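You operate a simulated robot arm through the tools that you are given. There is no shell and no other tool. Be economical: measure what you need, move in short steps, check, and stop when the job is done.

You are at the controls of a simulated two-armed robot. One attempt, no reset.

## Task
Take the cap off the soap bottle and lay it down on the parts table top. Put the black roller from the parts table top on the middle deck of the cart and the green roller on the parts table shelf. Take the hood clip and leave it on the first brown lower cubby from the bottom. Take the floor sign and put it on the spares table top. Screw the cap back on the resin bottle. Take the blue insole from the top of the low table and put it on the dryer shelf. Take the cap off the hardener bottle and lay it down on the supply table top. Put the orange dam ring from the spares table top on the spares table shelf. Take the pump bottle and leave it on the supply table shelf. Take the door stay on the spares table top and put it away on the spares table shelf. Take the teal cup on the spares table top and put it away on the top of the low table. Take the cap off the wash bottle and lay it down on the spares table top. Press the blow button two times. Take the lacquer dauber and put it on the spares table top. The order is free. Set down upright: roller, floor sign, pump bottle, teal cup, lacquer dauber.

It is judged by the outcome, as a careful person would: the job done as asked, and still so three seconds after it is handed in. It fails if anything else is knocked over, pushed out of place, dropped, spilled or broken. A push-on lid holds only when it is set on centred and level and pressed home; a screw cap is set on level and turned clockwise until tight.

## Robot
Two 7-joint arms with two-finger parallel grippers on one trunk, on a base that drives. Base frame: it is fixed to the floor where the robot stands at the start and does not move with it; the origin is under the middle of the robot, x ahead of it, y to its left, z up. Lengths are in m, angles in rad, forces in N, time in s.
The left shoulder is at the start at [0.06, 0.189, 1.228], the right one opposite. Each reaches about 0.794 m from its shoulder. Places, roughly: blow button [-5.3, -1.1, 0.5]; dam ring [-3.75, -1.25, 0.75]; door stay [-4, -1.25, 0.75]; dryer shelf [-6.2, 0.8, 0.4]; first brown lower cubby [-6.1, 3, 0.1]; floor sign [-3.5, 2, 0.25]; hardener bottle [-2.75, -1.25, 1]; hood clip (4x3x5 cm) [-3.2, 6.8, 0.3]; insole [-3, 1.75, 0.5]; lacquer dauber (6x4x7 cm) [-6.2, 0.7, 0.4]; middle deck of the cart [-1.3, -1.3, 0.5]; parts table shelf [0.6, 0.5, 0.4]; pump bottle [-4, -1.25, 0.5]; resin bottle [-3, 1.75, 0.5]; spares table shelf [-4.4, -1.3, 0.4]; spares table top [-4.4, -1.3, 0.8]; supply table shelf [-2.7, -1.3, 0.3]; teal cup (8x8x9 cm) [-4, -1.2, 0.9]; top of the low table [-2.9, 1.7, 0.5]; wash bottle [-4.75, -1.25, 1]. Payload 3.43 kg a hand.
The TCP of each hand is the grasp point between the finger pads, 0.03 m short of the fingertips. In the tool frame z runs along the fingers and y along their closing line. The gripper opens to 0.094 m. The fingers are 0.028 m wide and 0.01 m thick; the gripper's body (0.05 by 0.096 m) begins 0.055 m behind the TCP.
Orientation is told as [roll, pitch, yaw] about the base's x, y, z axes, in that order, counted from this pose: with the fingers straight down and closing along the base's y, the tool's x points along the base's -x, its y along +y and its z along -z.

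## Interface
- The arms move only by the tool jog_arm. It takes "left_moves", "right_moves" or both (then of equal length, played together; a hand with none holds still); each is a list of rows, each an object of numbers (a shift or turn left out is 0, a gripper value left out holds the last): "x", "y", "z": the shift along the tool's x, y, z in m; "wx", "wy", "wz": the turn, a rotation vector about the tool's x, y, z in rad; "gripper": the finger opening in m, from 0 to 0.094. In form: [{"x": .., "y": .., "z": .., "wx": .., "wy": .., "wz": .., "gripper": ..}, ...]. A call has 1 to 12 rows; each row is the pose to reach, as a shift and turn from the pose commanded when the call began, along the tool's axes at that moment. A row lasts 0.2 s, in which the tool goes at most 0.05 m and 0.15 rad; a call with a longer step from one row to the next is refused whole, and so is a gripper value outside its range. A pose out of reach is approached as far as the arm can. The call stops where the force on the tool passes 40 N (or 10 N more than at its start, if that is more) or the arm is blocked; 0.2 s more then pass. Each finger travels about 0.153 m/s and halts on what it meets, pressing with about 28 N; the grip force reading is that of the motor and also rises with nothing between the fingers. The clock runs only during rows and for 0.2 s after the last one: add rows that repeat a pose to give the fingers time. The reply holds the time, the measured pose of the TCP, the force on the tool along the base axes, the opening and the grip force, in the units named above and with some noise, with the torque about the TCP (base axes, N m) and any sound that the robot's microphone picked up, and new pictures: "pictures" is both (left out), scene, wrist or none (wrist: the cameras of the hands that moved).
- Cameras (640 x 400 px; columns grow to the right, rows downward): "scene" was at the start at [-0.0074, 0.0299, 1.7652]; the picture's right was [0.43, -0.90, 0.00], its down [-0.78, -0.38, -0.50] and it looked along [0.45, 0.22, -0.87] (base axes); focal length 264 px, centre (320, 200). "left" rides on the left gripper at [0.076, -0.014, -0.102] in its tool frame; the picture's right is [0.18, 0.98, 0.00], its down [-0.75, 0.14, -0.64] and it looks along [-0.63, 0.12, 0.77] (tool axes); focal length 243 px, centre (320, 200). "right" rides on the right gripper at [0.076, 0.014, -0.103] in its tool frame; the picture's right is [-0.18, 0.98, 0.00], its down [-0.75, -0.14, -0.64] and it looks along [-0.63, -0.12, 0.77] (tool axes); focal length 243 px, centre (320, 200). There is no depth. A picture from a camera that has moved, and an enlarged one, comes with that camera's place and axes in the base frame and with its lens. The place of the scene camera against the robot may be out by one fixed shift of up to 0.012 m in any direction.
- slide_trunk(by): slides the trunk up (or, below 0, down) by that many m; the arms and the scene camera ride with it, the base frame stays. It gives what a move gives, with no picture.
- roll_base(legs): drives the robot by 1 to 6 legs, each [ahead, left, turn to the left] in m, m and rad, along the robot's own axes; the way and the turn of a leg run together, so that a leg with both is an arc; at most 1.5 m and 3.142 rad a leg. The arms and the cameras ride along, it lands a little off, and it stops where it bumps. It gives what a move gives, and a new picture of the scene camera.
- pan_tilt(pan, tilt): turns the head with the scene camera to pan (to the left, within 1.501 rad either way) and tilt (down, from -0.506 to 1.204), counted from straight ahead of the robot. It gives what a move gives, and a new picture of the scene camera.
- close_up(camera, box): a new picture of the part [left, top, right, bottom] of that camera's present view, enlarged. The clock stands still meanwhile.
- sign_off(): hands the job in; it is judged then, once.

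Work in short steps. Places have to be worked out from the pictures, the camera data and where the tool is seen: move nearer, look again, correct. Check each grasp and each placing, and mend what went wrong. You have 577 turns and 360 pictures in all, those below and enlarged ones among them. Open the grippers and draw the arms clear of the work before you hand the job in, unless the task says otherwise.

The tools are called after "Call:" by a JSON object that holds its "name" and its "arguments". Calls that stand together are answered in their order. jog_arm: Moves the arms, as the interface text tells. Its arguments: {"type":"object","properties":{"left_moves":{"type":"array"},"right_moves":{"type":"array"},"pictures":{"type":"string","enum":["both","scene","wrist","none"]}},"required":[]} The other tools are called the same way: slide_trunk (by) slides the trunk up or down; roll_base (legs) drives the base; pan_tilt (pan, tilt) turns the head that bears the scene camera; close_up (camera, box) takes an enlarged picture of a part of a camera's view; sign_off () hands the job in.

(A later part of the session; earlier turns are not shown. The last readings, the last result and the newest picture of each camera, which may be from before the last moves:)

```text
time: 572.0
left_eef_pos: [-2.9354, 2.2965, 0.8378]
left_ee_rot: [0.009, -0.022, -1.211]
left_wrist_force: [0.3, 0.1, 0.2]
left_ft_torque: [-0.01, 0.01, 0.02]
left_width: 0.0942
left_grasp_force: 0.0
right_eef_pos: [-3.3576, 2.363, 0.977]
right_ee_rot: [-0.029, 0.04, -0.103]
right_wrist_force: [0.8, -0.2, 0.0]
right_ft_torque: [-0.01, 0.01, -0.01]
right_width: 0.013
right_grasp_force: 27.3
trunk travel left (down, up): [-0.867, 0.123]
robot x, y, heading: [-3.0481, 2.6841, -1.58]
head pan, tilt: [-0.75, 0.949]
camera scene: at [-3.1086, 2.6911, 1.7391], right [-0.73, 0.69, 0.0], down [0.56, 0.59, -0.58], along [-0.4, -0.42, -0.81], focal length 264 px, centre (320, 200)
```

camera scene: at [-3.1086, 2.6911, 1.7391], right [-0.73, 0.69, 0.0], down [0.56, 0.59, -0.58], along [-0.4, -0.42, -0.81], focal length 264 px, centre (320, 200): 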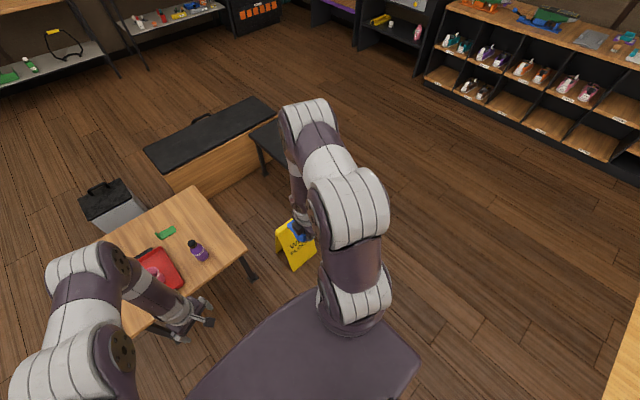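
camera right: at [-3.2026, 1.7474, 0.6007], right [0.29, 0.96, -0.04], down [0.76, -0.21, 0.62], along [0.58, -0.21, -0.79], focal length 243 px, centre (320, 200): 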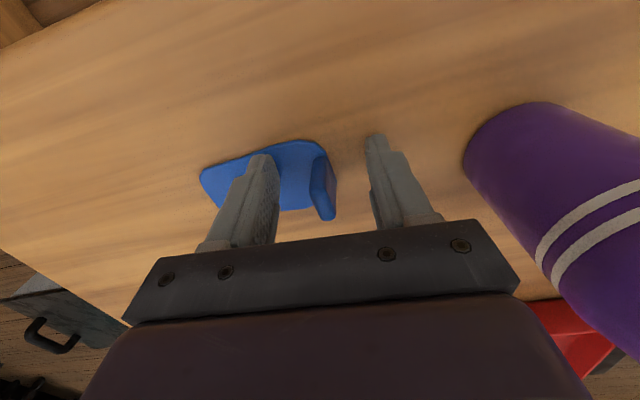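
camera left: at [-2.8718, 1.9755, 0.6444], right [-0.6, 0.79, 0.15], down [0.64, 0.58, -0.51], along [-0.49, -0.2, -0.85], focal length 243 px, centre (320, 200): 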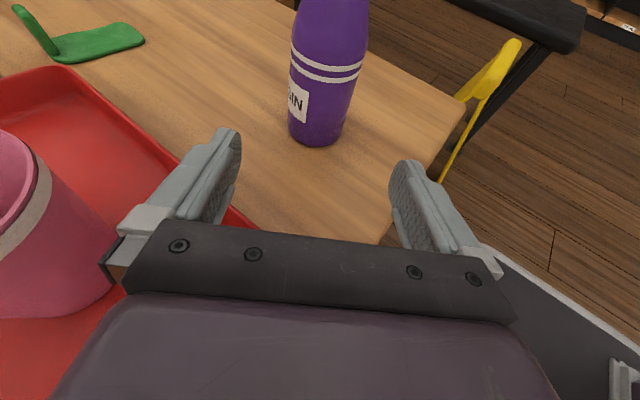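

The sign is an A-frame with its ridge along x near (-3.49, 2.03), about 0.48 high. I turn to face -x and come alongside so the left hand can pinch the ridge from above.

Call:
{"name": "roll_base", "arguments": {"legs": [[0, 0, -1.56], [0, 0.34, 0]]}}

Call:
{"name": "jog_arm", "arguments": {"left_moves": [{"wz": 0.12}, {"wz": 0.24}, {"wz": 0.36}], "pictures": "wrist"}}

```text
time: 577.9
left_eef_pos: [-3.4288, 2.2184, 0.8377]
left_ee_rot: [0.009, -0.022, -2.76]
left_wrist_force: [0.2, -0.2, 1.0]
left_ft_torque: [-0.01, 0.02, -0.04]
left_width: 0.0941
left_grasp_force: 0.0
right_eef_pos: [-3.3734, 2.6424, 0.9756]
right_ee_rot: [-0.03, 0.041, -1.648]
right_wrist_force: [0.9, 0.1, -0.7]
right_ft_torque: [-0.02, -0.04, 0.03]
right_width: 0.0131
right_grasp_force: 28.1
trunk travel left (down, up): [-0.867, 0.123]
robot x, y, heading: [-3.0449, 2.3434, -3.119]
head pan, tilt: [-0.75, 0.949]
camera scene: at [-3.0464, 2.3957, 1.7391], right [0.67, 0.75, 0.0], down [0.61, -0.54, -0.58], along [-0.43, 0.39, -0.81], focal length 264 px, centre (320, 200)
```

scene: 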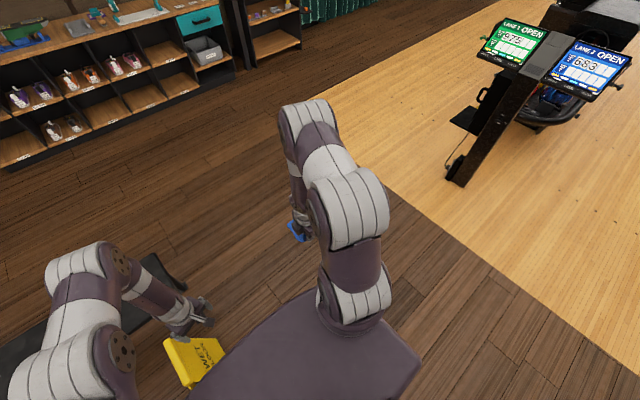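

```text
time: 578.7
left_eef_pos: [-3.4287, 2.2185, 0.8388]
left_ee_rot: [0.014, -0.02, -3.12]
left_wrist_force: [-0.8, -0.4, 0.3]
left_ft_torque: [-0.02, 0.0, -0.01]
left_width: 0.0938
left_grasp_force: 0.0
right_eef_pos: [-3.373, 2.6417, 0.9771]
right_ee_rot: [-0.03, 0.039, -1.648]
right_wrist_force: [0.9, -0.4, -0.3]
right_ft_torque: [0.0, -0.01, 0.01]
right_width: 0.013
right_grasp_force: 27.5
trunk travel left (down, up): [-0.867, 0.123]
robot x, y, heading: [-3.0424, 2.3448, -3.124]
head pan, tilt: [-0.75, 0.949]
camera left: at [-3.3512, 2.2372, 0.9395], right [0.2, -0.98, 0.01], down [-0.74, -0.15, 0.66], along [-0.64, -0.14, -0.75], focal length 243 px, centre (320, 200)
```

left: 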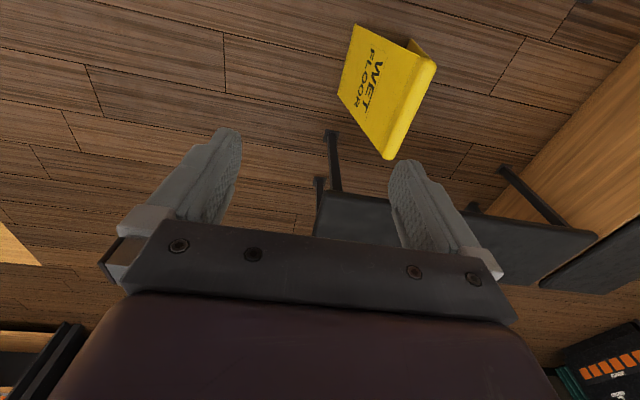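

The ridge runs from (-3.41, 2.03) to (-3.59, 2.03). I move the left hand above its middle.

Call:
{"name": "jog_arm", "arguments": {"left_moves": [{"x": -0.015, "y": 0.04}, {"x": -0.03, "y": 0.08}, {"x": -0.045, "y": 0.12}, {"x": -0.06, "y": 0.16, "gripper": 0.075}, {"x": -0.072, "y": 0.1865, "z": 0.03}, {"x": -0.072, "y": 0.1865, "z": 0.07}, {"x": -0.072, "y": 0.1865, "z": 0.11}, {"x": -0.072, "y": 0.1865, "z": 0.15}, {"x": -0.072, "y": 0.1865, "z": 0.19}, {"x": -0.072, "y": 0.1865, "z": 0.19}], "pictures": "wrist"}}

```text
time: 580.9
left_eef_pos: [-3.4468, 2.0875, 0.6871]
left_ee_rot: [0.02, -0.019, -3.113]
left_wrist_force: [0.2, -1.1, -0.4]
left_ft_torque: [0.0, 0.0, 0.01]
left_width: 0.0751
left_grasp_force: 0.0
left hand out of reach, approached as far as the arm can: row 3, 4, 5, 6, 7, 8, 9, 10
right_eef_pos: [-3.372, 2.6425, 0.9757]
right_ee_rot: [-0.03, 0.04, -1.647]
right_wrist_force: [0.6, -0.3, 0.9]
right_ft_torque: [0.01, -0.03, 0.0]
right_width: 0.0127
right_grasp_force: 28.1
trunk travel left (down, up): [-0.867, 0.123]
robot x, y, heading: [-3.0474, 2.344, -3.122]
head pan, tilt: [-0.75, 0.949]
camera left: at [-3.3705, 2.1076, 0.7889], right [0.21, -0.98, 0.02], down [-0.74, -0.15, 0.66], along [-0.64, -0.15, -0.75], focal length 243 px, centre (320, 200)
```

left: 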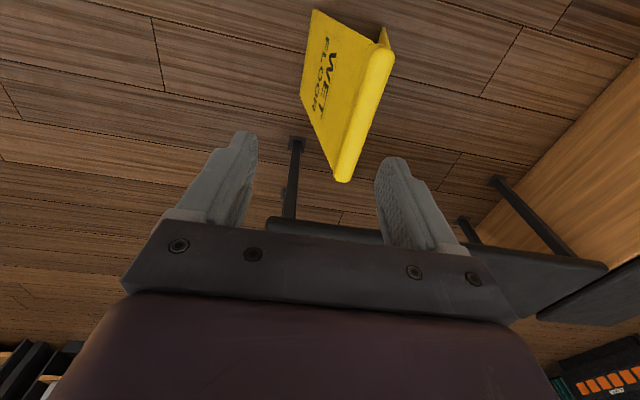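

The shoulder is too high for this reach. I raise the hand, lower the trunk 0.3, then move over the ridge (y≈2.007, z≈0.44).

Call:
{"name": "jog_arm", "arguments": {"left_moves": [{"z": -0.04}, {"z": -0.08}, {"z": -0.12}, {"z": -0.15}], "pictures": "none"}}

Call:
{"name": "slide_trunk", "arguments": {"by": -0.3}}

Call:
{"name": "jog_arm", "arguments": {"left_moves": [{"x": -0.02, "y": 0.03}, {"x": -0.04, "y": 0.06}, {"x": -0.055, "y": 0.08}, {"x": -0.055, "y": 0.08}], "pictures": "wrist"}}

```text
time: 581.9
left_eef_pos: [-3.4456, 2.0893, 0.8382]
left_ee_rot: [0.016, -0.019, -3.117]
left_wrist_force: [0.2, -0.4, -0.7]
left_ft_torque: [0.02, -0.02, -0.01]
left_width: 0.0751
left_grasp_force: 0.2
right_eef_pos: [-3.3727, 2.6416, 0.9767]
right_ee_rot: [-0.029, 0.04, -1.648]
right_wrist_force: [-0.3, -0.2, -1.4]
right_ft_torque: [-0.01, -0.01, -0.01]
right_width: 0.0129
right_grasp_force: 27.8
trunk travel left (down, up): [-0.867, 0.123]
robot x, y, heading: [-3.0466, 2.3441, -3.121]
head pan, tilt: [-0.75, 0.949]
```

```text
time: 584.9
left_eef_pos: [-3.4459, 2.0896, 0.5377]
left_ee_rot: [0.014, -0.018, -3.119]
left_wrist_force: [1.0, 0.4, -0.2]
left_ft_torque: [0.0, -0.02, -0.02]
left_width: 0.075
left_grasp_force: 0.0
right_eef_pos: [-3.3725, 2.6421, 0.6756]
right_ee_rot: [-0.03, 0.04, -1.648]
right_wrist_force: [-0.8, -0.1, 0.3]
right_ft_torque: [0.0, 0.0, -0.03]
right_width: 0.0128
right_grasp_force: 27.9
trunk travel left (down, up): [-0.567, 0.423]
robot x, y, heading: [-3.0423, 2.345, -3.121]
head pan, tilt: [-0.75, 0.949]
```

```text
time: 585.9
left_eef_pos: [-3.4853, 2.0697, 0.5396]
left_ee_rot: [0.038, -0.037, -3.101]
left_wrist_force: [0.4, -0.6, 0.9]
left_ft_torque: [-0.04, 0.02, 0.03]
left_width: 0.0751
left_grasp_force: 0.1
left hand out of reach, approached as far as the arm can: row 1, 2, 3
right_eef_pos: [-3.3726, 2.6415, 0.6757]
right_ee_rot: [-0.03, 0.039, -1.648]
right_wrist_force: [0.2, 0.5, 0.3]
right_ft_torque: [-0.01, -0.01, 0.0]
right_width: 0.0129
right_grasp_force: 28.3
trunk travel left (down, up): [-0.567, 0.423]
robot x, y, heading: [-3.0468, 2.3435, -3.12]
head pan, tilt: [-0.75, 0.949]
camera left: at [-3.4061, 2.093, 0.6392], right [0.23, -0.97, 0.03], down [-0.72, -0.15, 0.67], along [-0.65, -0.17, -0.74], focal length 243 px, centre (320, 200)
```

left: 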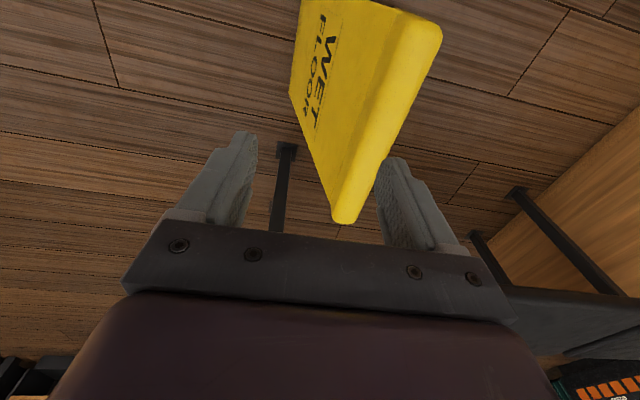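

The arm configuration limits me here. I use a small base turn (+0.12) and 0.04 forward to bring the hand over the ridge.

Call:
{"name": "roll_base", "arguments": {"legs": [[0, 0, 0.12], [0.04, 0, 0]]}}

Call:
{"name": "close_up", "arguments": {"camera": "left", "box": [0, 0, 640, 400]}}

```text
time: 587.4
left_eef_pos: [-3.49, 2.0136, 0.5385]
left_ee_rot: [0.04, -0.035, -2.981]
left_wrist_force: [0.5, 0.0, -0.6]
left_ft_torque: [-0.02, 0.0, 0.01]
left_width: 0.0751
left_grasp_force: 0.0
right_eef_pos: [-3.4467, 2.5941, 0.6755]
right_ee_rot: [-0.028, 0.041, -1.527]
right_wrist_force: [0.4, 0.1, -0.2]
right_ft_torque: [0.05, 0.0, -0.05]
right_width: 0.0127
right_grasp_force: 28.1
trunk travel left (down, up): [-0.567, 0.423]
robot x, y, heading: [-3.0835, 2.3374, -3.006]
head pan, tilt: [-0.75, 0.949]
camera scene: at [-3.0948, 2.389, 1.4391], right [0.57, 0.82, 0.0], down [0.67, -0.47, -0.58], along [-0.48, 0.33, -0.81], focal length 264 px, centre (320, 200)
```

scene: 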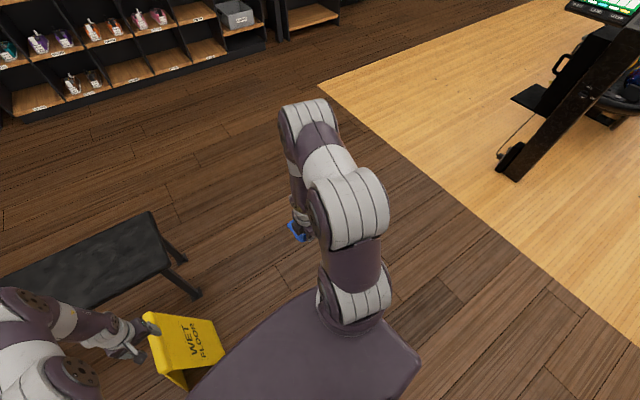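

```text
1.00 times, centred on (320, 200) of left
camera zoom: at [-3.4141, 2.0456, 0.6384], right [0.34, -0.94, 0.03], down [-0.7, -0.23, 0.67], along [-0.63, -0.25, -0.74], focal length 243 px, centre (320, 200)
```

zoom: 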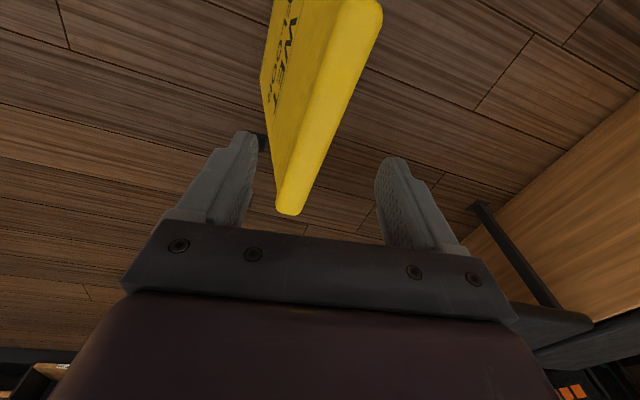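

The ridge is under the hand (offset 4 mm). I align yaw, descend and pinch.

Call:
{"name": "jog_arm", "arguments": {"left_moves": [{"wz": 0.08, "y": 0.004}, {"wz": 0.16, "y": 0.004, "z": 0.03}, {"wz": 0.16, "y": 0.004, "z": 0.06}, {"wz": 0.16, "y": 0.004, "z": 0.09}, {"wz": 0.16, "y": 0.004, "z": 0.108}, {"wz": 0.16, "y": 0.004, "z": 0.108, "gripper": 0.05}, {"wz": 0.16, "y": 0.004, "z": 0.108, "gripper": 0.02}, {"wz": 0.16, "y": 0.004, "z": 0.108, "gripper": 0.01}], "pictures": "wrist"}}

```text
time: 589.2
left_eef_pos: [-3.5035, 2.0149, 0.4469]
left_ee_rot: [0.059, -0.117, 3.138]
left_wrist_force: [6.2, -0.9, 6.2]
left_ft_torque: [0.55, -0.85, -0.29]
left_width: 0.0344
left_grasp_force: 28.3
left hand out of reach, approached as far as the arm can: row 3, 4, 5, 6
right_eef_pos: [-3.4448, 2.5946, 0.6764]
right_ee_rot: [-0.031, 0.039, -1.527]
right_wrist_force: [-1.0, -0.4, 0.1]
right_ft_torque: [0.03, -0.02, 0.02]
right_width: 0.013
right_grasp_force: 27.9
trunk travel left (down, up): [-0.567, 0.423]
robot x, y, heading: [-3.084, 2.3383, -2.997]
head pan, tilt: [-0.75, 0.949]
camera left: at [-3.4166, 2.0373, 0.5387], right [0.19, -0.98, 0.04], down [-0.67, -0.1, 0.73], along [-0.71, -0.16, -0.68], focal length 243 px, centre (320, 200)
```

left: 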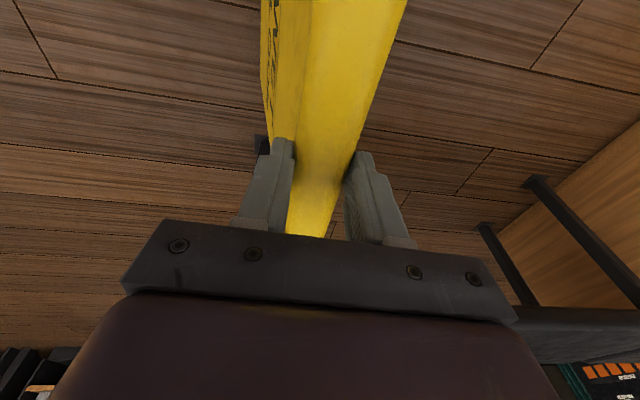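

Gripped at 0.034. I lift with the trunk and check.

Call:
{"name": "slide_trunk", "arguments": {"by": 0.15}}

Call:
{"name": "close_up", "arguments": {"camera": "left", "box": [0, 0, 640, 400]}}

```text
time: 590.9
left_eef_pos: [-3.5048, 2.0158, 0.5954]
left_ee_rot: [0.059, -0.115, 3.138]
left_wrist_force: [0.5, 0.7, -6.2]
left_ft_torque: [0.09, -0.11, 0.0]
left_width: 0.0337
left_grasp_force: 28.1
right_eef_pos: [-3.4456, 2.594, 0.8257]
right_ee_rot: [-0.029, 0.039, -1.525]
right_wrist_force: [-0.6, 0.0, -1.0]
right_ft_torque: [0.02, -0.01, 0.01]
right_width: 0.0127
right_grasp_force: 27.9
trunk travel left (down, up): [-0.717, 0.273]
robot x, y, heading: [-3.0839, 2.3401, -3.004]
head pan, tilt: [-0.75, 0.949]
```

```text
1.00 times, centred on (320, 200) of left
camera zoom: at [-3.4176, 2.0371, 0.6881], right [0.19, -0.98, 0.04], down [-0.67, -0.1, 0.73], along [-0.71, -0.16, -0.68], focal length 243 px, centre (320, 200)
```

zoom: 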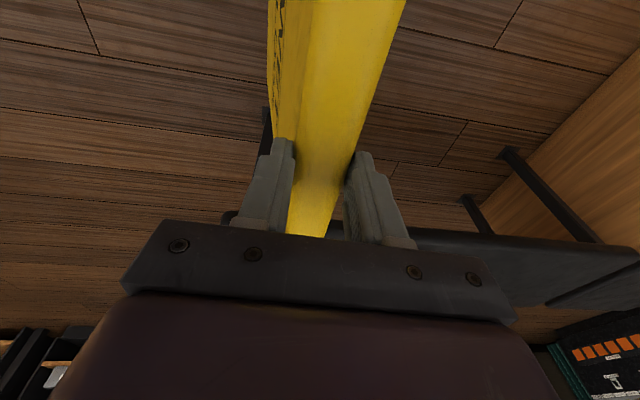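

The sign is held. I raise further and drive west then south toward the dryer unit.

Call:
{"name": "slide_trunk", "arguments": {"by": 0.26}}

Call:
{"name": "roll_base", "arguments": {"legs": [[0, 0, -0.135], [0, -0.25, 0], [1.5, 0, 0], [0.7, 0, 0], [0, 1.4, 0]]}}

Call:
{"name": "pan_tilt", "arguments": {"pan": 0.1, "tilt": 0.75}}

```text
time: 593.6
left_eef_pos: [-3.5047, 2.0152, 0.856]
left_ee_rot: [0.059, -0.115, 3.138]
left_wrist_force: [-0.2, 0.2, -6.2]
left_ft_torque: [0.08, -0.13, 0.01]
left_width: 0.0339
left_grasp_force: 28.3
right_eef_pos: [-3.4458, 2.5946, 1.086]
right_ee_rot: [-0.03, 0.039, -1.528]
right_wrist_force: [1.5, 0.6, -0.1]
right_ft_torque: [-0.03, 0.0, -0.03]
right_width: 0.0127
right_grasp_force: 27.9
trunk travel left (down, up): [-0.977, 0.013]
robot x, y, heading: [-3.0848, 2.3401, -3.001]
head pan, tilt: [-0.75, 0.949]
```

```text
time: 613.0
left_eef_pos: [-5.7255, 0.9071, 0.8563]
left_ee_rot: [0.06, -0.116, 3.006]
left_wrist_force: [-0.3, 0.5, -5.8]
left_ft_torque: [0.09, -0.08, -0.04]
left_width: 0.034
left_grasp_force: 27.7
right_eef_pos: [-5.5907, 1.4731, 1.0859]
right_ee_rot: [-0.03, 0.04, -1.659]
right_wrist_force: [-0.5, 0.0, -0.2]
right_ft_torque: [0.04, -0.01, 0.0]
right_width: 0.0128
right_grasp_force: 28.1
trunk travel left (down, up): [-0.977, 0.013]
robot x, y, heading: [-5.2645, 1.1725, -3.131]
head pan, tilt: [-0.75, 0.949]
camera scene: at [-5.2673, 1.2219, 1.8491], right [0.68, 0.74, 0.0], down [0.6, -0.55, -0.58], along [-0.43, 0.39, -0.81], focal length 264 px, centre (320, 200)
```

scene: 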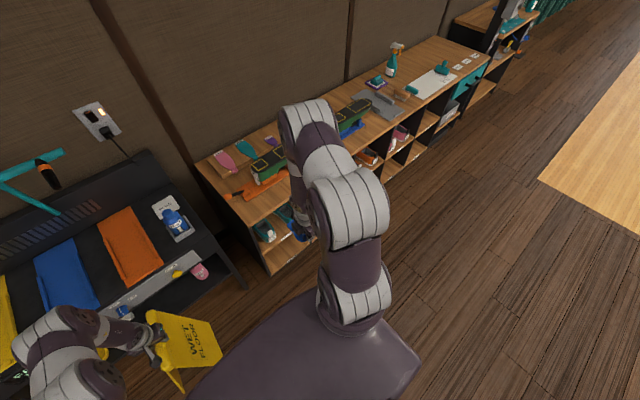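

```text
time: 614.2
left_eef_pos: [-5.725, 0.9066, 0.8563]
left_ee_rot: [0.062, -0.115, 3.008]
left_wrist_force: [-0.1, -0.3, -6.8]
left_ft_torque: [0.04, -0.13, 0.02]
left_width: 0.0337
left_grasp_force: 27.7
right_eef_pos: [-5.5904, 1.4733, 1.0861]
right_ee_rot: [-0.03, 0.04, -1.659]
right_wrist_force: [0.4, 0.0, -0.5]
right_ft_torque: [-0.02, 0.01, 0.0]
right_width: 0.013
right_grasp_force: 27.8
trunk travel left (down, up): [-0.977, 0.013]
robot x, y, heading: [-5.2675, 1.1721, -3.132]
head pan, tilt: [0.099, 0.75]
camera scene: at [-5.2962, 1.1635, 1.8646], right [-0.11, 0.99, 0.0], down [0.68, 0.07, -0.73], along [-0.73, -0.08, -0.68], focal length 264 px, centre (320, 200)
```

scene: 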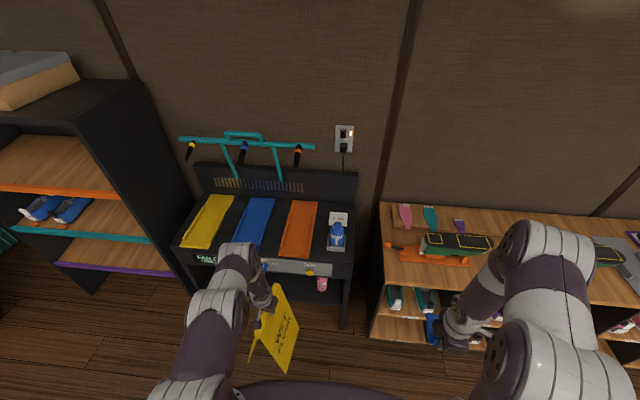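

The sign blocks my view of the dryer's lower shelf. I back off, shift left and lower the trunk for a look.

Call:
{"name": "roll_base", "arguments": {"legs": [[-0.3, 0, 0], [0, 0.75, 0]]}}

Call:
{"name": "slide_trunk", "arguments": {"by": -0.35}}

Call:
{"name": "pan_tilt", "arguments": {"pan": -0.3, "tilt": 0.55}}

Call:
{"name": "close_up", "arguments": {"camera": "scene", "box": [240, 130, 440, 280]}}

```text
time: 619.9
left_eef_pos: [-5.4096, 0.1611, 0.8569]
left_ee_rot: [0.061, -0.114, 3.016]
left_wrist_force: [-0.2, 0.7, -5.3]
left_ft_torque: [0.07, -0.08, 0.03]
left_width: 0.0337
left_grasp_force: 27.7
right_eef_pos: [-5.2807, 0.7283, 1.086]
right_ee_rot: [-0.028, 0.041, -1.651]
right_wrist_force: [-0.5, 0.0, -0.5]
right_ft_torque: [0.02, -0.01, -0.02]
right_width: 0.0127
right_grasp_force: 28.2
trunk travel left (down, up): [-0.977, 0.013]
robot x, y, heading: [-4.9506, 0.4304, -3.12]
head pan, tilt: [0.099, 0.75]
camera scene: at [-4.9838, 0.4221, 1.8646], right [-0.12, 0.99, 0.0], down [0.68, 0.08, -0.73], along [-0.73, -0.09, -0.68], focal length 264 px, centre (320, 200)
```

scene: 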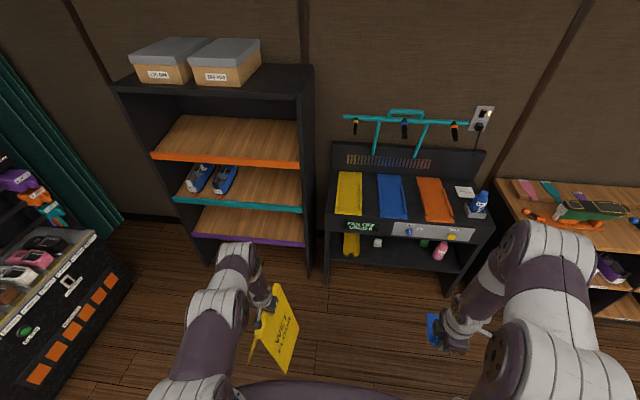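

```text
time: 623.3
left_eef_pos: [-5.4092, 0.1597, 0.506]
left_ee_rot: [0.059, -0.115, 3.015]
left_wrist_force: [-0.6, 1.0, -5.8]
left_ft_torque: [0.07, -0.09, -0.01]
left_width: 0.0336
left_grasp_force: 27.7
right_eef_pos: [-5.2804, 0.728, 0.7355]
right_ee_rot: [-0.029, 0.039, -1.65]
right_wrist_force: [-0.3, -0.9, -0.2]
right_ft_torque: [-0.02, -0.01, -0.01]
right_width: 0.0129
right_grasp_force: 28.6
trunk travel left (down, up): [-0.627, 0.363]
robot x, y, heading: [-4.9557, 0.4271, -3.125]
head pan, tilt: [0.099, 0.75]
```

```text
time: 624.2
left_eef_pos: [-5.4093, 0.1612, 0.506]
left_ee_rot: [0.06, -0.115, 3.015]
left_wrist_force: [-0.1, -0.7, -6.6]
left_ft_torque: [0.03, -0.07, 0.01]
left_width: 0.0336
left_grasp_force: 27.9
right_eef_pos: [-5.2805, 0.7268, 0.7353]
right_ee_rot: [-0.029, 0.04, -1.651]
right_wrist_force: [0.4, 0.3, 1.2]
right_ft_torque: [-0.03, 0.04, 0.0]
right_width: 0.0131
right_grasp_force: 27.7
trunk travel left (down, up): [-0.627, 0.363]
robot x, y, heading: [-4.9501, 0.4305, -3.127]
head pan, tilt: [-0.3, 0.55]
camera scene: at [-4.9875, 0.4556, 1.5319], right [0.28, 0.96, 0.0], down [0.5, -0.14, -0.85], along [-0.82, 0.24, -0.52], focal length 264 px, centre (320, 200)
```

scene: 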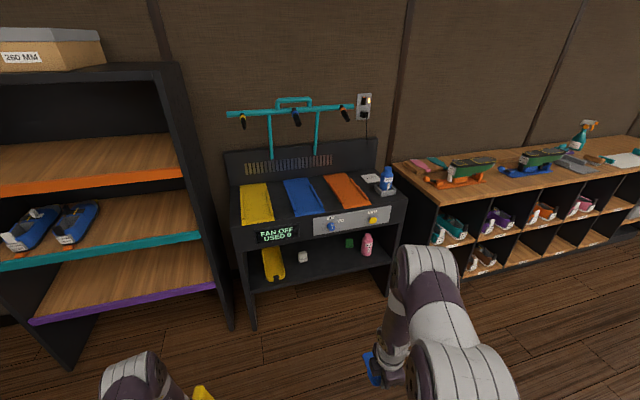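

```text
2.67 times, centred on (340, 205) of scene
camera zoom: at [-4.9875, 0.4556, 1.5319], right [0.28, 0.96, 0.0], down [0.5, -0.14, -0.85], along [-0.82, 0.24, -0.52], focal length 705 px, centre (267, 187)
```

zoom: 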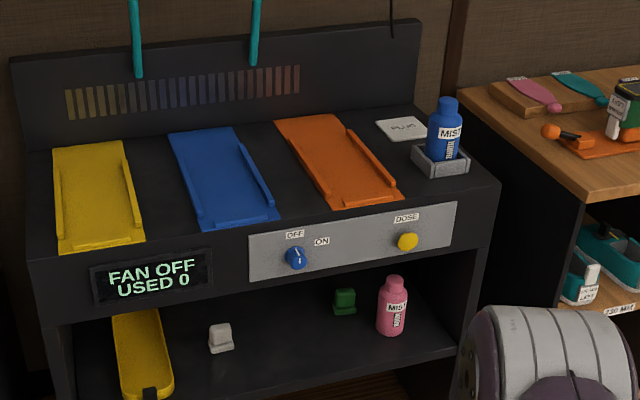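

The white dauber is at (-6.155, 0.69), and the shelf opening is only about 0.37–0.59 high. The sign is in the way, so I deliver the sign to the spares table first: raise, turn to face -y, and drive there.

Call:
{"name": "slide_trunk", "arguments": {"by": 0.36}}

Call:
{"name": "roll_base", "arguments": {"legs": [[0, 0, 1.555], [0.5, 0, 0], [0, 0.45, 0]]}}

Call:
{"name": "jog_arm", "arguments": {"left_moves": [{"z": -0.045}, {"z": -0.09}, {"z": -0.135}, {"z": -0.18}, {"z": -0.225}, {"z": -0.27}, {"z": -0.315}, {"z": -0.36}, {"z": -0.405}, {"z": -0.45}], "pictures": "none"}}

```text
time: 627.7
left_eef_pos: [-5.4095, 0.1594, 0.8654]
left_ee_rot: [0.06, -0.116, 3.017]
left_wrist_force: [-0.2, 0.4, -5.0]
left_ft_torque: [0.08, -0.06, 0.01]
left_width: 0.0337
left_grasp_force: 27.5
right_eef_pos: [-5.2813, 0.728, 1.0958]
right_ee_rot: [-0.032, 0.04, -1.651]
right_wrist_force: [-0.1, -0.2, -0.4]
right_ft_torque: [-0.01, -0.04, 0.01]
right_width: 0.0127
right_grasp_force: 28.2
trunk travel left (down, up): [-0.987, 0.003]
robot x, y, heading: [-4.9522, 0.4285, -3.125]
head pan, tilt: [-0.3, 0.55]
```

```text
time: 636.8
left_eef_pos: [-4.2435, -0.5366, 0.8668]
left_ee_rot: [0.06, -0.114, -1.718]
left_wrist_force: [-0.4, -0.1, -6.4]
left_ft_torque: [0.08, 0.03, 0.03]
left_width: 0.0337
left_grasp_force: 28.1
right_eef_pos: [-4.8075, -0.3946, 1.0964]
right_ee_rot: [-0.029, 0.038, -0.102]
right_wrist_force: [-0.4, -0.8, -1.0]
right_ft_torque: [0.0, 0.0, 0.01]
right_width: 0.0126
right_grasp_force: 27.6
trunk travel left (down, up): [-0.987, 0.003]
robot x, y, heading: [-4.4998, -0.0709, -1.577]
head pan, tilt: [-0.3, 0.55]
camera scene: at [-4.5367, -0.0991, 1.8919], right [-0.95, 0.3, 0.0], down [0.16, 0.5, -0.85], along [-0.26, -0.81, -0.52], focal length 264 px, centre (320, 200)
```

scene: 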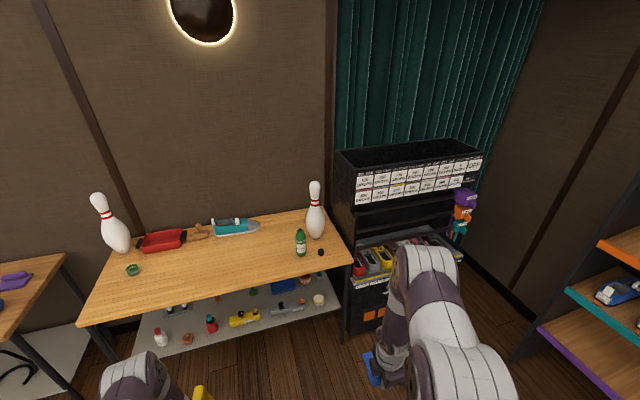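

```text
time: 639.0
left_eef_pos: [-4.2991, -0.4456, 1.2303]
left_ee_rot: [0.063, -0.117, -1.717]
left_wrist_force: [-0.3, 0.0, -5.6]
left_ft_torque: [0.08, 0.05, -0.01]
left_width: 0.0338
left_grasp_force: 28.1
left hand out of reach, approached as far as the arm can: row 6, 7, 8, 9, 10
right_eef_pos: [-4.8045, -0.3928, 1.0963]
right_ee_rot: [-0.031, 0.042, -0.102]
right_wrist_force: [0.1, -0.4, 0.0]
right_ft_torque: [-0.01, 0.02, 0.02]
right_width: 0.0127
right_grasp_force: 27.9
trunk travel left (down, up): [-0.987, 0.003]
robot x, y, heading: [-4.5002, -0.073, -1.577]
head pan, tilt: [-0.3, 0.55]
```

Vertical-hand height tops out at 1.23, but I need ~1.30. I test whether a forward-pitched hand can go higher.

Call:
{"name": "jog_arm", "arguments": {"left_moves": [{"wy": -0.12, "x": -0.02}, {"wy": -0.24, "x": -0.04, "z": -0.02}, {"wy": -0.36, "x": -0.06, "z": -0.05}, {"wy": -0.48, "x": -0.08, "z": -0.08}, {"wy": -0.48, "x": -0.1, "z": -0.12}, {"wy": -0.48, "x": -0.12, "z": -0.16}], "pictures": "none"}}

```text
time: 640.4
left_eef_pos: [-4.3255, -0.5463, 1.4014]
left_ee_rot: [0.066, -0.591, -1.746]
left_wrist_force: [1.5, 0.7, -5.2]
left_ft_torque: [0.51, 0.09, -0.07]
left_width: 0.0343
left_grasp_force: 27.5
left hand out of reach, approached as far as the arm can: row 5
right_eef_pos: [-4.8079, -0.3931, 1.0961]
right_ee_rot: [-0.03, 0.038, -0.102]
right_wrist_force: [1.0, -0.1, -0.2]
right_ft_torque: [0.01, 0.01, 0.02]
right_width: 0.0128
right_grasp_force: 28.0
trunk travel left (down, up): [-0.987, 0.003]
robot x, y, heading: [-4.4988, -0.074, -1.572]
head pan, tilt: [-0.3, 0.55]
```

Pitched, it reaches 1.40. So I'll set the sign on the floor here and regrip it with a pitched hand. First I return to the original tilt and lower.

Call:
{"name": "jog_arm", "arguments": {"left_moves": [{"wy": 0.12, "z": 0.03}, {"wy": 0.24, "z": 0.07}, {"wy": 0.36, "z": 0.11}, {"wy": 0.475, "z": 0.15}, {"wy": 0.475, "z": 0.19}], "pictures": "none"}}

Call:
{"name": "slide_trunk", "arguments": {"by": -0.4}}

Call:
{"name": "slide_trunk", "arguments": {"by": -0.3}}

```text
time: 641.6
left_eef_pos: [-4.3294, -0.6564, 1.2451]
left_ee_rot: [0.06, -0.118, -1.717]
left_wrist_force: [0.0, -0.4, -5.9]
left_ft_torque: [-0.4, 0.13, 0.03]
left_width: 0.034
left_grasp_force: 27.8
right_eef_pos: [-4.8068, -0.3964, 1.0953]
right_ee_rot: [-0.027, 0.04, -0.102]
right_wrist_force: [0.2, -0.4, -0.4]
right_ft_torque: [0.01, -0.01, 0.0]
right_width: 0.0126
right_grasp_force: 28.1
trunk travel left (down, up): [-0.987, 0.003]
robot x, y, heading: [-4.504, -0.0729, -1.577]
head pan, tilt: [-0.3, 0.55]
```

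```text
time: 645.4
left_eef_pos: [-4.33, -0.6543, 0.847]
left_ee_rot: [0.06, -0.123, -1.719]
left_wrist_force: [0.3, 0.1, -5.6]
left_ft_torque: [-0.38, 0.12, 0.0]
left_width: 0.0337
left_grasp_force: 27.7
right_eef_pos: [-4.8073, -0.3942, 0.6958]
right_ee_rot: [-0.029, 0.04, -0.102]
right_wrist_force: [0.8, -0.8, -0.6]
right_ft_torque: [0.02, -0.01, 0.0]
right_width: 0.013
right_grasp_force: 27.6
trunk travel left (down, up): [-0.587, 0.403]
robot x, y, heading: [-4.4998, -0.0733, -1.575]
head pan, tilt: [-0.3, 0.55]
```

```text
time: 648.4
left_eef_pos: [-4.3307, -0.6537, 0.5465]
left_ee_rot: [0.059, -0.119, -1.718]
left_wrist_force: [-0.3, 0.8, -6.3]
left_ft_torque: [-0.34, 0.12, 0.0]
left_width: 0.0337
left_grasp_force: 28.3
right_eef_pos: [-4.8076, -0.3946, 0.397]
right_ee_rot: [-0.031, 0.04, -0.104]
right_wrist_force: [-0.6, 0.3, -0.2]
right_ft_torque: [0.0, 0.02, 0.04]
right_width: 0.0128
right_grasp_force: 27.8
trunk travel left (down, up): [-0.287, 0.703]
robot x, y, heading: [-4.4991, -0.0746, -1.577]
head pan, tilt: [-0.3, 0.55]
```

I check the sign's attitude in the grip.

Call:
{"name": "pan_tilt", "arguments": {"pan": 0.25, "tilt": 0.8}}

```text
time: 649.4
left_eef_pos: [-4.3297, -0.654, 0.5459]
left_ee_rot: [0.06, -0.118, -1.718]
left_wrist_force: [0.2, 0.2, -5.6]
left_ft_torque: [-0.36, 0.1, 0.01]
left_width: 0.0336
left_grasp_force: 28.1
right_eef_pos: [-4.8074, -0.3937, 0.3957]
right_ee_rot: [-0.03, 0.041, -0.103]
right_wrist_force: [0.1, 0.2, 0.2]
right_ft_torque: [0.0, 0.01, 0.0]
right_width: 0.0131
right_grasp_force: 28.1
trunk travel left (down, up): [-0.287, 0.703]
robot x, y, heading: [-4.5033, -0.0739, -1.575]
head pan, tilt: [0.25, 0.799]
camera scene: at [-4.4886, -0.0914, 1.1706], right [-0.97, -0.24, 0.0], down [-0.17, 0.7, -0.7], along [0.17, -0.68, -0.72], focal length 264 px, centre (320, 200)
```

scene: 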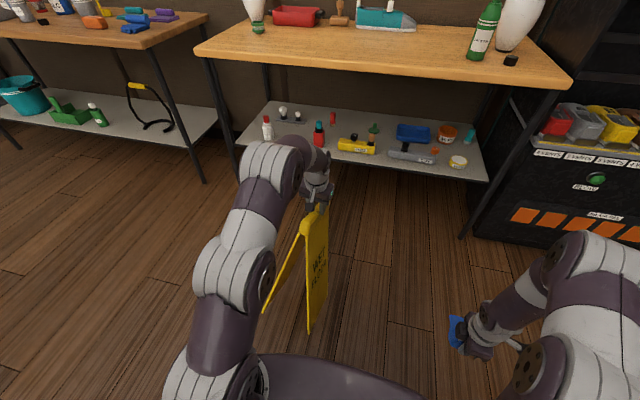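

The sign swung slightly in the grip. I lower it to the floor; the contact should level it.

Call:
{"name": "slide_trunk", "arguments": {"by": -0.07}}

Call:
{"name": "slide_trunk", "arguments": {"by": -0.015}}

Call:
{"name": "slide_trunk", "arguments": {"by": -0.015}}

```text
time: 650.4
left_eef_pos: [-4.3294, -0.6531, 0.4774]
left_ee_rot: [0.059, -0.122, -1.721]
left_wrist_force: [0.3, 0.3, -4.6]
left_ft_torque: [-0.38, 0.12, 0.01]
left_width: 0.0338
left_grasp_force: 27.9
right_eef_pos: [-4.8062, -0.3935, 0.3257]
right_ee_rot: [-0.03, 0.041, -0.103]
right_wrist_force: [-0.5, -0.1, -0.1]
right_ft_torque: [-0.01, 0.0, 0.01]
right_width: 0.0127
right_grasp_force: 28.4
trunk travel left (down, up): [-0.217, 0.773]
robot x, y, heading: [-4.5001, -0.0738, -1.579]
head pan, tilt: [0.25, 0.799]
```

```text
time: 651.1
left_eef_pos: [-4.3309, -0.6533, 0.4654]
left_ee_rot: [0.06, -0.127, -1.718]
left_wrist_force: [3.0, -5.0, 22.6]
left_ft_torque: [-0.57, 0.07, 0.04]
left_width: 0.0338
left_grasp_force: 28.1
right_eef_pos: [-4.8079, -0.3934, 0.3122]
right_ee_rot: [-0.032, 0.039, -0.105]
right_wrist_force: [-0.7, -0.8, -0.1]
right_ft_torque: [0.03, 0.0, -0.03]
right_width: 0.013
right_grasp_force: 27.9
trunk travel left (down, up): [-0.202, 0.788]
robot x, y, heading: [-4.4995, -0.0769, -1.578]
head pan, tilt: [0.25, 0.799]
```

```text
time: 651.5
left_eef_pos: [-4.3289, -0.6585, 0.4621]
left_ee_rot: [0.064, -0.143, -1.719]
left_wrist_force: [2.2, -2.1, 14.7]
left_ft_torque: [0.04, 0.43, -0.01]
left_width: 0.0342
left_grasp_force: 28.2
right_eef_pos: [-4.8067, -0.394, 0.3036]
right_ee_rot: [-0.03, 0.041, -0.102]
right_wrist_force: [0.7, -0.9, -0.9]
right_ft_torque: [0.0, 0.02, 0.05]
right_width: 0.0126
right_grasp_force: 28.2
trunk travel left (down, up): [-0.194, 0.796]
robot x, y, heading: [-4.4995, -0.0764, -1.576]
head pan, tilt: [0.25, 0.799]
stopped: the force on the tool passed its limit (the readings are from after the stop); the commanded pose is now the measured one
```

Down. I release, raise slightly, pitch the hand forward, and look.

Call:
{"name": "jog_arm", "arguments": {"left_moves": [{"gripper": 0.05}, {"gripper": 0.075}, {"z": -0.04}, {"z": -0.08}, {"z": -0.08, "wy": -0.14}, {"z": -0.08, "wy": -0.28}, {"z": -0.08, "wy": -0.42}, {"z": -0.08, "wy": -0.45}], "pictures": "wrist"}}

```text
time: 653.3
left_eef_pos: [-4.3318, -0.6455, 0.5386]
left_ee_rot: [0.073, -0.584, -1.75]
left_wrist_force: [-0.5, 0.9, -0.2]
left_ft_torque: [0.01, 0.01, 0.0]
left_width: 0.075
left_grasp_force: 0.1
right_eef_pos: [-4.8062, -0.394, 0.3027]
right_ee_rot: [-0.028, 0.039, -0.101]
right_wrist_force: [0.7, -0.9, 0.7]
right_ft_torque: [-0.01, 0.01, -0.03]
right_width: 0.013
right_grasp_force: 28.3
trunk travel left (down, up): [-0.194, 0.796]
robot x, y, heading: [-4.499, -0.0739, -1.579]
head pan, tilt: [0.25, 0.799]
camera left: at [-4.3326, -0.5232, 0.5818], right [1.0, 0.01, -0.04], down [0.04, -0.28, 0.96], along [0.0, -0.96, -0.28], focal length 243 px, centre (320, 200)
```

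left: 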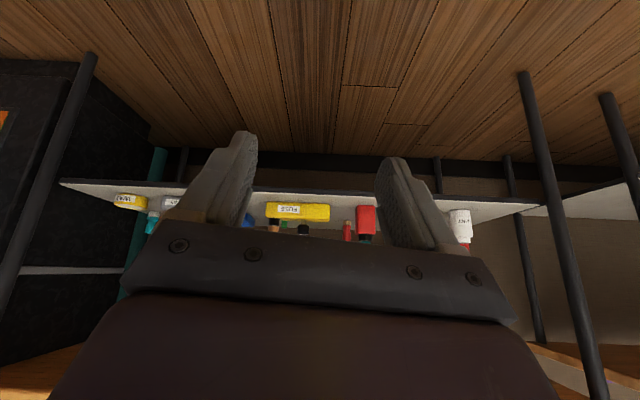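

The sign isn't in view. I check the scene.

Call:
{"name": "close_up", "arguments": {"camera": "scene", "box": [160, 100, 640, 400]}}

```text
1.33 times, centred on (400, 250) of scene
camera zoom: at [-4.4886, -0.0909, 1.0781], right [-0.97, -0.24, 0.0], down [-0.17, 0.7, -0.7], along [0.17, -0.68, -0.72], focal length 353 px, centre (213, 133)
```

zoom: 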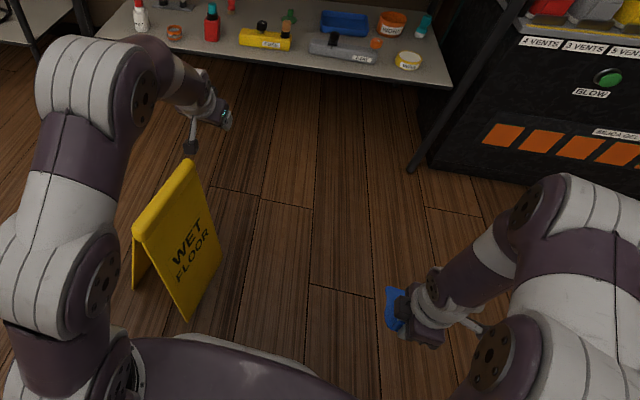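

The sign stands on the floor, nearer the robot, with ridge centre at about (-4.283, -0.483). I move the pitched hand back over the ridge.

Call:
{"name": "jog_arm", "arguments": {"left_moves": [{"x": 0.026, "y": 0.004, "z": -0.022}, {"x": 0.052, "y": 0.008, "z": -0.044}, {"x": 0.078, "y": 0.012, "z": -0.066}, {"x": 0.104, "y": 0.016, "z": -0.088}, {"x": 0.13, "y": 0.019, "z": -0.11}, {"x": 0.13, "y": 0.019, "z": -0.11}], "pictures": "wrist"}}

```text
time: 654.7
left_eef_pos: [-4.2908, -0.481, 0.5603]
left_ee_rot: [0.071, -0.583, -1.752]
left_wrist_force: [-0.7, -0.1, 0.0]
left_ft_torque: [0.0, 0.03, 0.02]
left_width: 0.0749
left_grasp_force: 0.0
right_eef_pos: [-4.8068, -0.3933, 0.3036]
right_ee_rot: [-0.031, 0.042, -0.103]
right_wrist_force: [-0.6, 0.0, 0.2]
right_ft_torque: [0.02, 0.02, 0.01]
right_width: 0.013
right_grasp_force: 27.0
trunk travel left (down, up): [-0.194, 0.796]
robot x, y, heading: [-4.4985, -0.0711, -1.574]
head pan, tilt: [0.25, 0.799]
camera left: at [-4.2907, -0.3583, 0.6025], right [1.0, 0.01, -0.04], down [0.04, -0.28, 0.96], along [0.0, -0.96, -0.28], focal length 243 px, centre (320, 200)
```

left: 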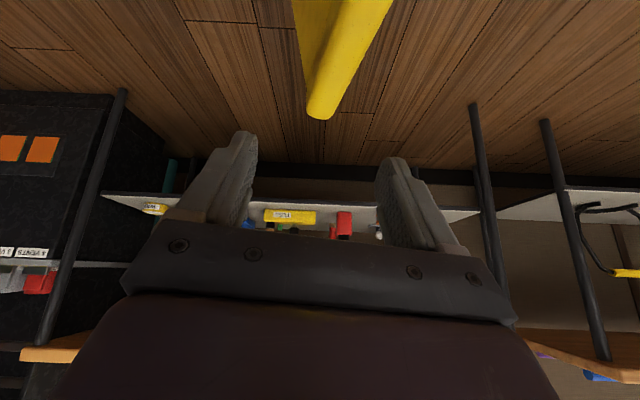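

The ridge passes (-4.273, -0.485). I correct laterally, descend and pinch.

Call:
{"name": "jog_arm", "arguments": {"left_moves": [{"y": 0.018, "wz": 0.06}, {"y": 0.018, "wz": 0.06, "x": 0.02, "z": 0.03}, {"y": 0.018, "wz": 0.06, "x": 0.04, "z": 0.06}, {"y": 0.018, "wz": 0.06, "x": 0.059, "z": 0.09}, {"y": 0.018, "wz": 0.06, "x": 0.059, "z": 0.09}, {"y": 0.018, "wz": 0.06, "x": 0.059, "z": 0.09, "gripper": 0.05}, {"y": 0.018, "wz": 0.06, "x": 0.059, "z": 0.09, "gripper": 0.02}, {"y": 0.018, "wz": 0.06, "x": 0.059, "z": 0.09, "gripper": 0.01}], "pictures": "wrist"}}

```text
time: 656.5
left_eef_pos: [-4.2676, -0.4841, 0.4526]
left_ee_rot: [0.111, -0.575, -1.822]
left_wrist_force: [1.1, 1.6, 0.5]
left_ft_torque: [0.37, 0.1, -0.12]
left_width: 0.0351
left_grasp_force: 27.1
right_eef_pos: [-4.8072, -0.393, 0.3039]
right_ee_rot: [-0.031, 0.041, -0.1]
right_wrist_force: [-0.2, 0.2, -0.1]
right_ft_torque: [-0.03, -0.04, -0.04]
right_width: 0.0129
right_grasp_force: 28.3
trunk travel left (down, up): [-0.194, 0.796]
robot x, y, heading: [-4.4995, -0.0758, -1.57]
head pan, tilt: [0.25, 0.799]
camera left: at [-4.2625, -0.3621, 0.4956], right [1.0, -0.04, -0.01], down [0.0, -0.28, 0.96], along [-0.04, -0.96, -0.28], focal length 243 px, centre (320, 200)
```

left: 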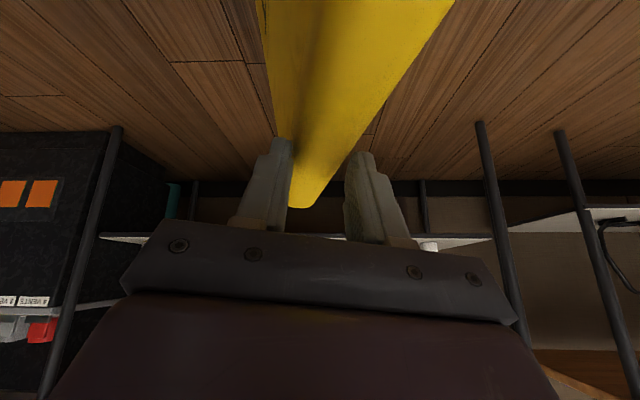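

Regripped at mid-ridge. I lift to the top of the trunk travel.

Call:
{"name": "slide_trunk", "arguments": {"by": 0.4}}

Call:
{"name": "slide_trunk", "arguments": {"by": 0.39}}

Call:
{"name": "jog_arm", "arguments": {"left_moves": [{"x": -0.03, "z": 0.0}, {"x": -0.06, "z": -0.005}, {"x": -0.09, "z": -0.015}, {"x": -0.12, "z": -0.035}, {"x": -0.13, "z": -0.05}], "pictures": "none"}}

```text
time: 660.3
left_eef_pos: [-4.2671, -0.4852, 0.8528]
left_ee_rot: [0.113, -0.578, -1.823]
left_wrist_force: [-0.6, 1.0, -6.1]
left_ft_torque: [0.09, 0.08, -0.01]
left_width: 0.0335
left_grasp_force: 28.2
right_eef_pos: [-4.8066, -0.394, 0.7033]
right_ee_rot: [-0.03, 0.041, -0.1]
right_wrist_force: [-0.3, -0.5, 0.0]
right_ft_torque: [0.0, 0.01, 0.02]
right_width: 0.013
right_grasp_force: 28.4
trunk travel left (down, up): [-0.594, 0.396]
robot x, y, heading: [-4.4992, -0.0735, -1.575]
head pan, tilt: [0.25, 0.799]
```

```text
time: 664.1
left_eef_pos: [-4.267, -0.4852, 1.2425]
left_ee_rot: [0.113, -0.576, -1.821]
left_wrist_force: [0.0, -0.2, -6.2]
left_ft_torque: [0.15, 0.1, 0.03]
left_width: 0.0334
left_grasp_force: 28.4
right_eef_pos: [-4.8061, -0.3945, 1.0942]
right_ee_rot: [-0.03, 0.04, -0.101]
right_wrist_force: [-0.8, 0.3, -0.5]
right_ft_torque: [0.01, -0.01, 0.0]
right_width: 0.0127
right_grasp_force: 27.5
trunk travel left (down, up): [-0.984, 0.006]
robot x, y, heading: [-4.5017, -0.0721, -1.571]
head pan, tilt: [0.25, 0.799]
```

```text
time: 665.3
left_eef_pos: [-4.2928, -0.561, 1.3547]
left_ee_rot: [0.111, -0.574, -1.821]
left_wrist_force: [-0.3, 0.4, -5.7]
left_ft_torque: [0.0, 0.1, -0.01]
left_width: 0.0339
left_grasp_force: 28.1
right_eef_pos: [-4.807, -0.393, 1.0934]
right_ee_rot: [-0.03, 0.041, -0.102]
right_wrist_force: [0.6, 0.7, 0.3]
right_ft_torque: [-0.02, 0.0, -0.04]
right_width: 0.0124
right_grasp_force: 27.9
trunk travel left (down, up): [-0.984, 0.006]
robot x, y, heading: [-4.4999, -0.0737, -1.57]
head pan, tilt: [0.25, 0.799]
```

The sign's bottom is at ~0.90, clear of the table top. I drive over the table to put the sign centre at about (-4.42, -1.20).

Call:
{"name": "roll_base", "arguments": {"legs": [[0, -0.12, 0], [0.63, 0, 0]]}}

Call:
{"name": "pan_tilt", "arguments": {"pan": 0.2, "tilt": 0.85}}

```text
time: 669.6
left_eef_pos: [-4.412, -1.19, 1.3552]
left_ee_rot: [0.11, -0.577, -1.818]
left_wrist_force: [0.4, -0.5, -5.9]
left_ft_torque: [0.0, 0.09, 0.02]
left_width: 0.034
left_grasp_force: 27.7
right_eef_pos: [-4.9269, -1.0256, 1.0937]
right_ee_rot: [-0.033, 0.039, -0.097]
right_wrist_force: [-0.7, 0.9, -0.2]
right_ft_torque: [0.02, -0.03, -0.04]
right_width: 0.0128
right_grasp_force: 28.1
trunk travel left (down, up): [-0.984, 0.006]
robot x, y, heading: [-4.6225, -0.7052, -1.569]
head pan, tilt: [0.25, 0.799]
camera scene: at [-4.6102, -0.7201, 1.8681], right [-0.97, -0.25, 0.0], down [-0.18, 0.69, -0.7], along [0.17, -0.68, -0.72], focal length 264 px, centre (320, 200)
```

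scene: 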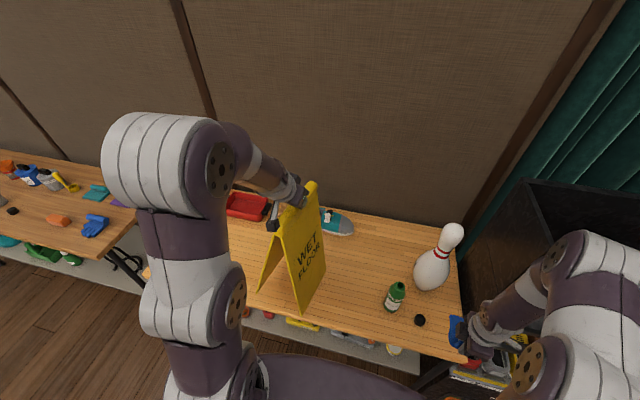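

```text
time: 670.3
left_eef_pos: [-4.4118, -1.1911, 1.3565]
left_ee_rot: [0.112, -0.577, -1.818]
left_wrist_force: [-0.1, -0.4, -5.6]
left_ft_torque: [-0.01, 0.06, 0.01]
left_width: 0.0338
left_grasp_force: 28.0
right_eef_pos: [-4.927, -1.0256, 1.0943]
right_ee_rot: [-0.029, 0.041, -0.094]
right_wrist_force: [-0.3, -0.4, -0.4]
right_ft_torque: [-0.01, 0.0, 0.01]
right_width: 0.0127
right_grasp_force: 27.8
trunk travel left (down, up): [-0.984, 0.006]
robot x, y, heading: [-4.6247, -0.7038, -1.566]
head pan, tilt: [0.201, 0.85]
camera scene: at [-4.6146, -0.7196, 1.8641], right [-0.98, -0.2, 0.0], down [-0.15, 0.74, -0.66], along [0.13, -0.65, -0.75], focal length 264 px, centre (320, 200)
```

scene: 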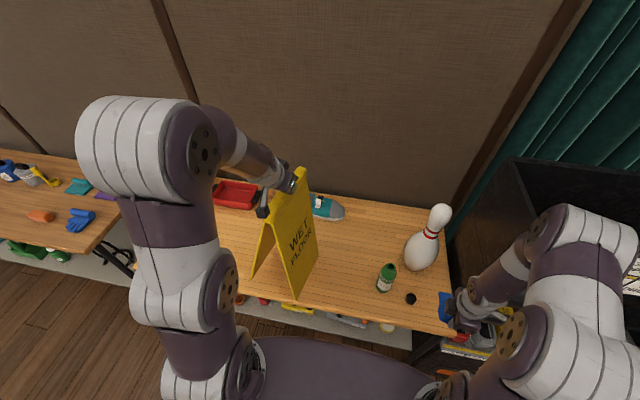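

The near bottom corner is right at the table's front edge, so I push forward 5 cm with the arm.

Call:
{"name": "jog_arm", "arguments": {"left_moves": [{"x": -0.02, "y": 0.006, "z": 0.013}, {"x": -0.042, "y": 0.012, "z": 0.027}, {"x": -0.042, "y": 0.012, "z": 0.027}], "pictures": "none"}}

Call:
{"name": "slide_trunk", "arguments": {"by": -0.04}}

Call:
{"name": "close_up", "arguments": {"camera": "scene", "box": [200, 140, 440, 330]}}

```text
time: 671.1
left_eef_pos: [-4.4095, -1.2433, 1.3574]
left_ee_rot: [0.113, -0.577, -1.818]
left_wrist_force: [-0.7, -0.2, -5.4]
left_ft_torque: [0.01, 0.08, 0.04]
left_width: 0.0337
left_grasp_force: 28.3
right_eef_pos: [-4.9268, -1.0265, 1.0942]
right_ee_rot: [-0.03, 0.039, -0.098]
right_wrist_force: [0.5, -1.1, -0.4]
right_ft_torque: [0.01, 0.01, 0.0]
right_width: 0.0127
right_grasp_force: 27.6
trunk travel left (down, up): [-0.984, 0.006]
robot x, y, heading: [-4.623, -0.7002, -1.566]
head pan, tilt: [0.201, 0.85]
```

```text
time: 671.9
left_eef_pos: [-4.4087, -1.2397, 1.3215]
left_ee_rot: [0.115, -0.584, -1.818]
left_wrist_force: [4.6, 4.8, 19.9]
left_ft_torque: [0.21, 0.11, 0.09]
left_width: 0.0337
left_grasp_force: 28.1
right_eef_pos: [-4.9264, -1.0227, 1.0561]
right_ee_rot: [-0.032, 0.04, -0.097]
right_wrist_force: [-0.3, 0.2, 0.1]
right_ft_torque: [-0.03, 0.0, 0.0]
right_width: 0.0127
right_grasp_force: 28.1
trunk travel left (down, up): [-0.944, 0.046]
robot x, y, heading: [-4.6202, -0.7018, -1.566]
head pan, tilt: [0.201, 0.85]
```

```text
2.11 times, centred on (320, 235) of scene
camera zoom: at [-4.6149, -0.7139, 1.8244], right [-0.98, -0.2, 0.0], down [-0.15, 0.73, -0.66], along [0.13, -0.65, -0.75], focal length 557 px, centre (320, 126)
```

zoom: 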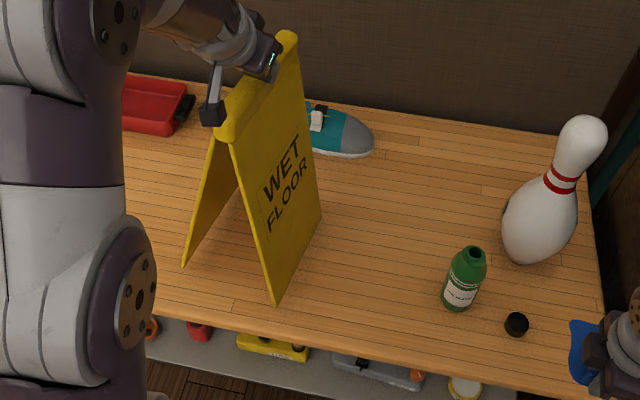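

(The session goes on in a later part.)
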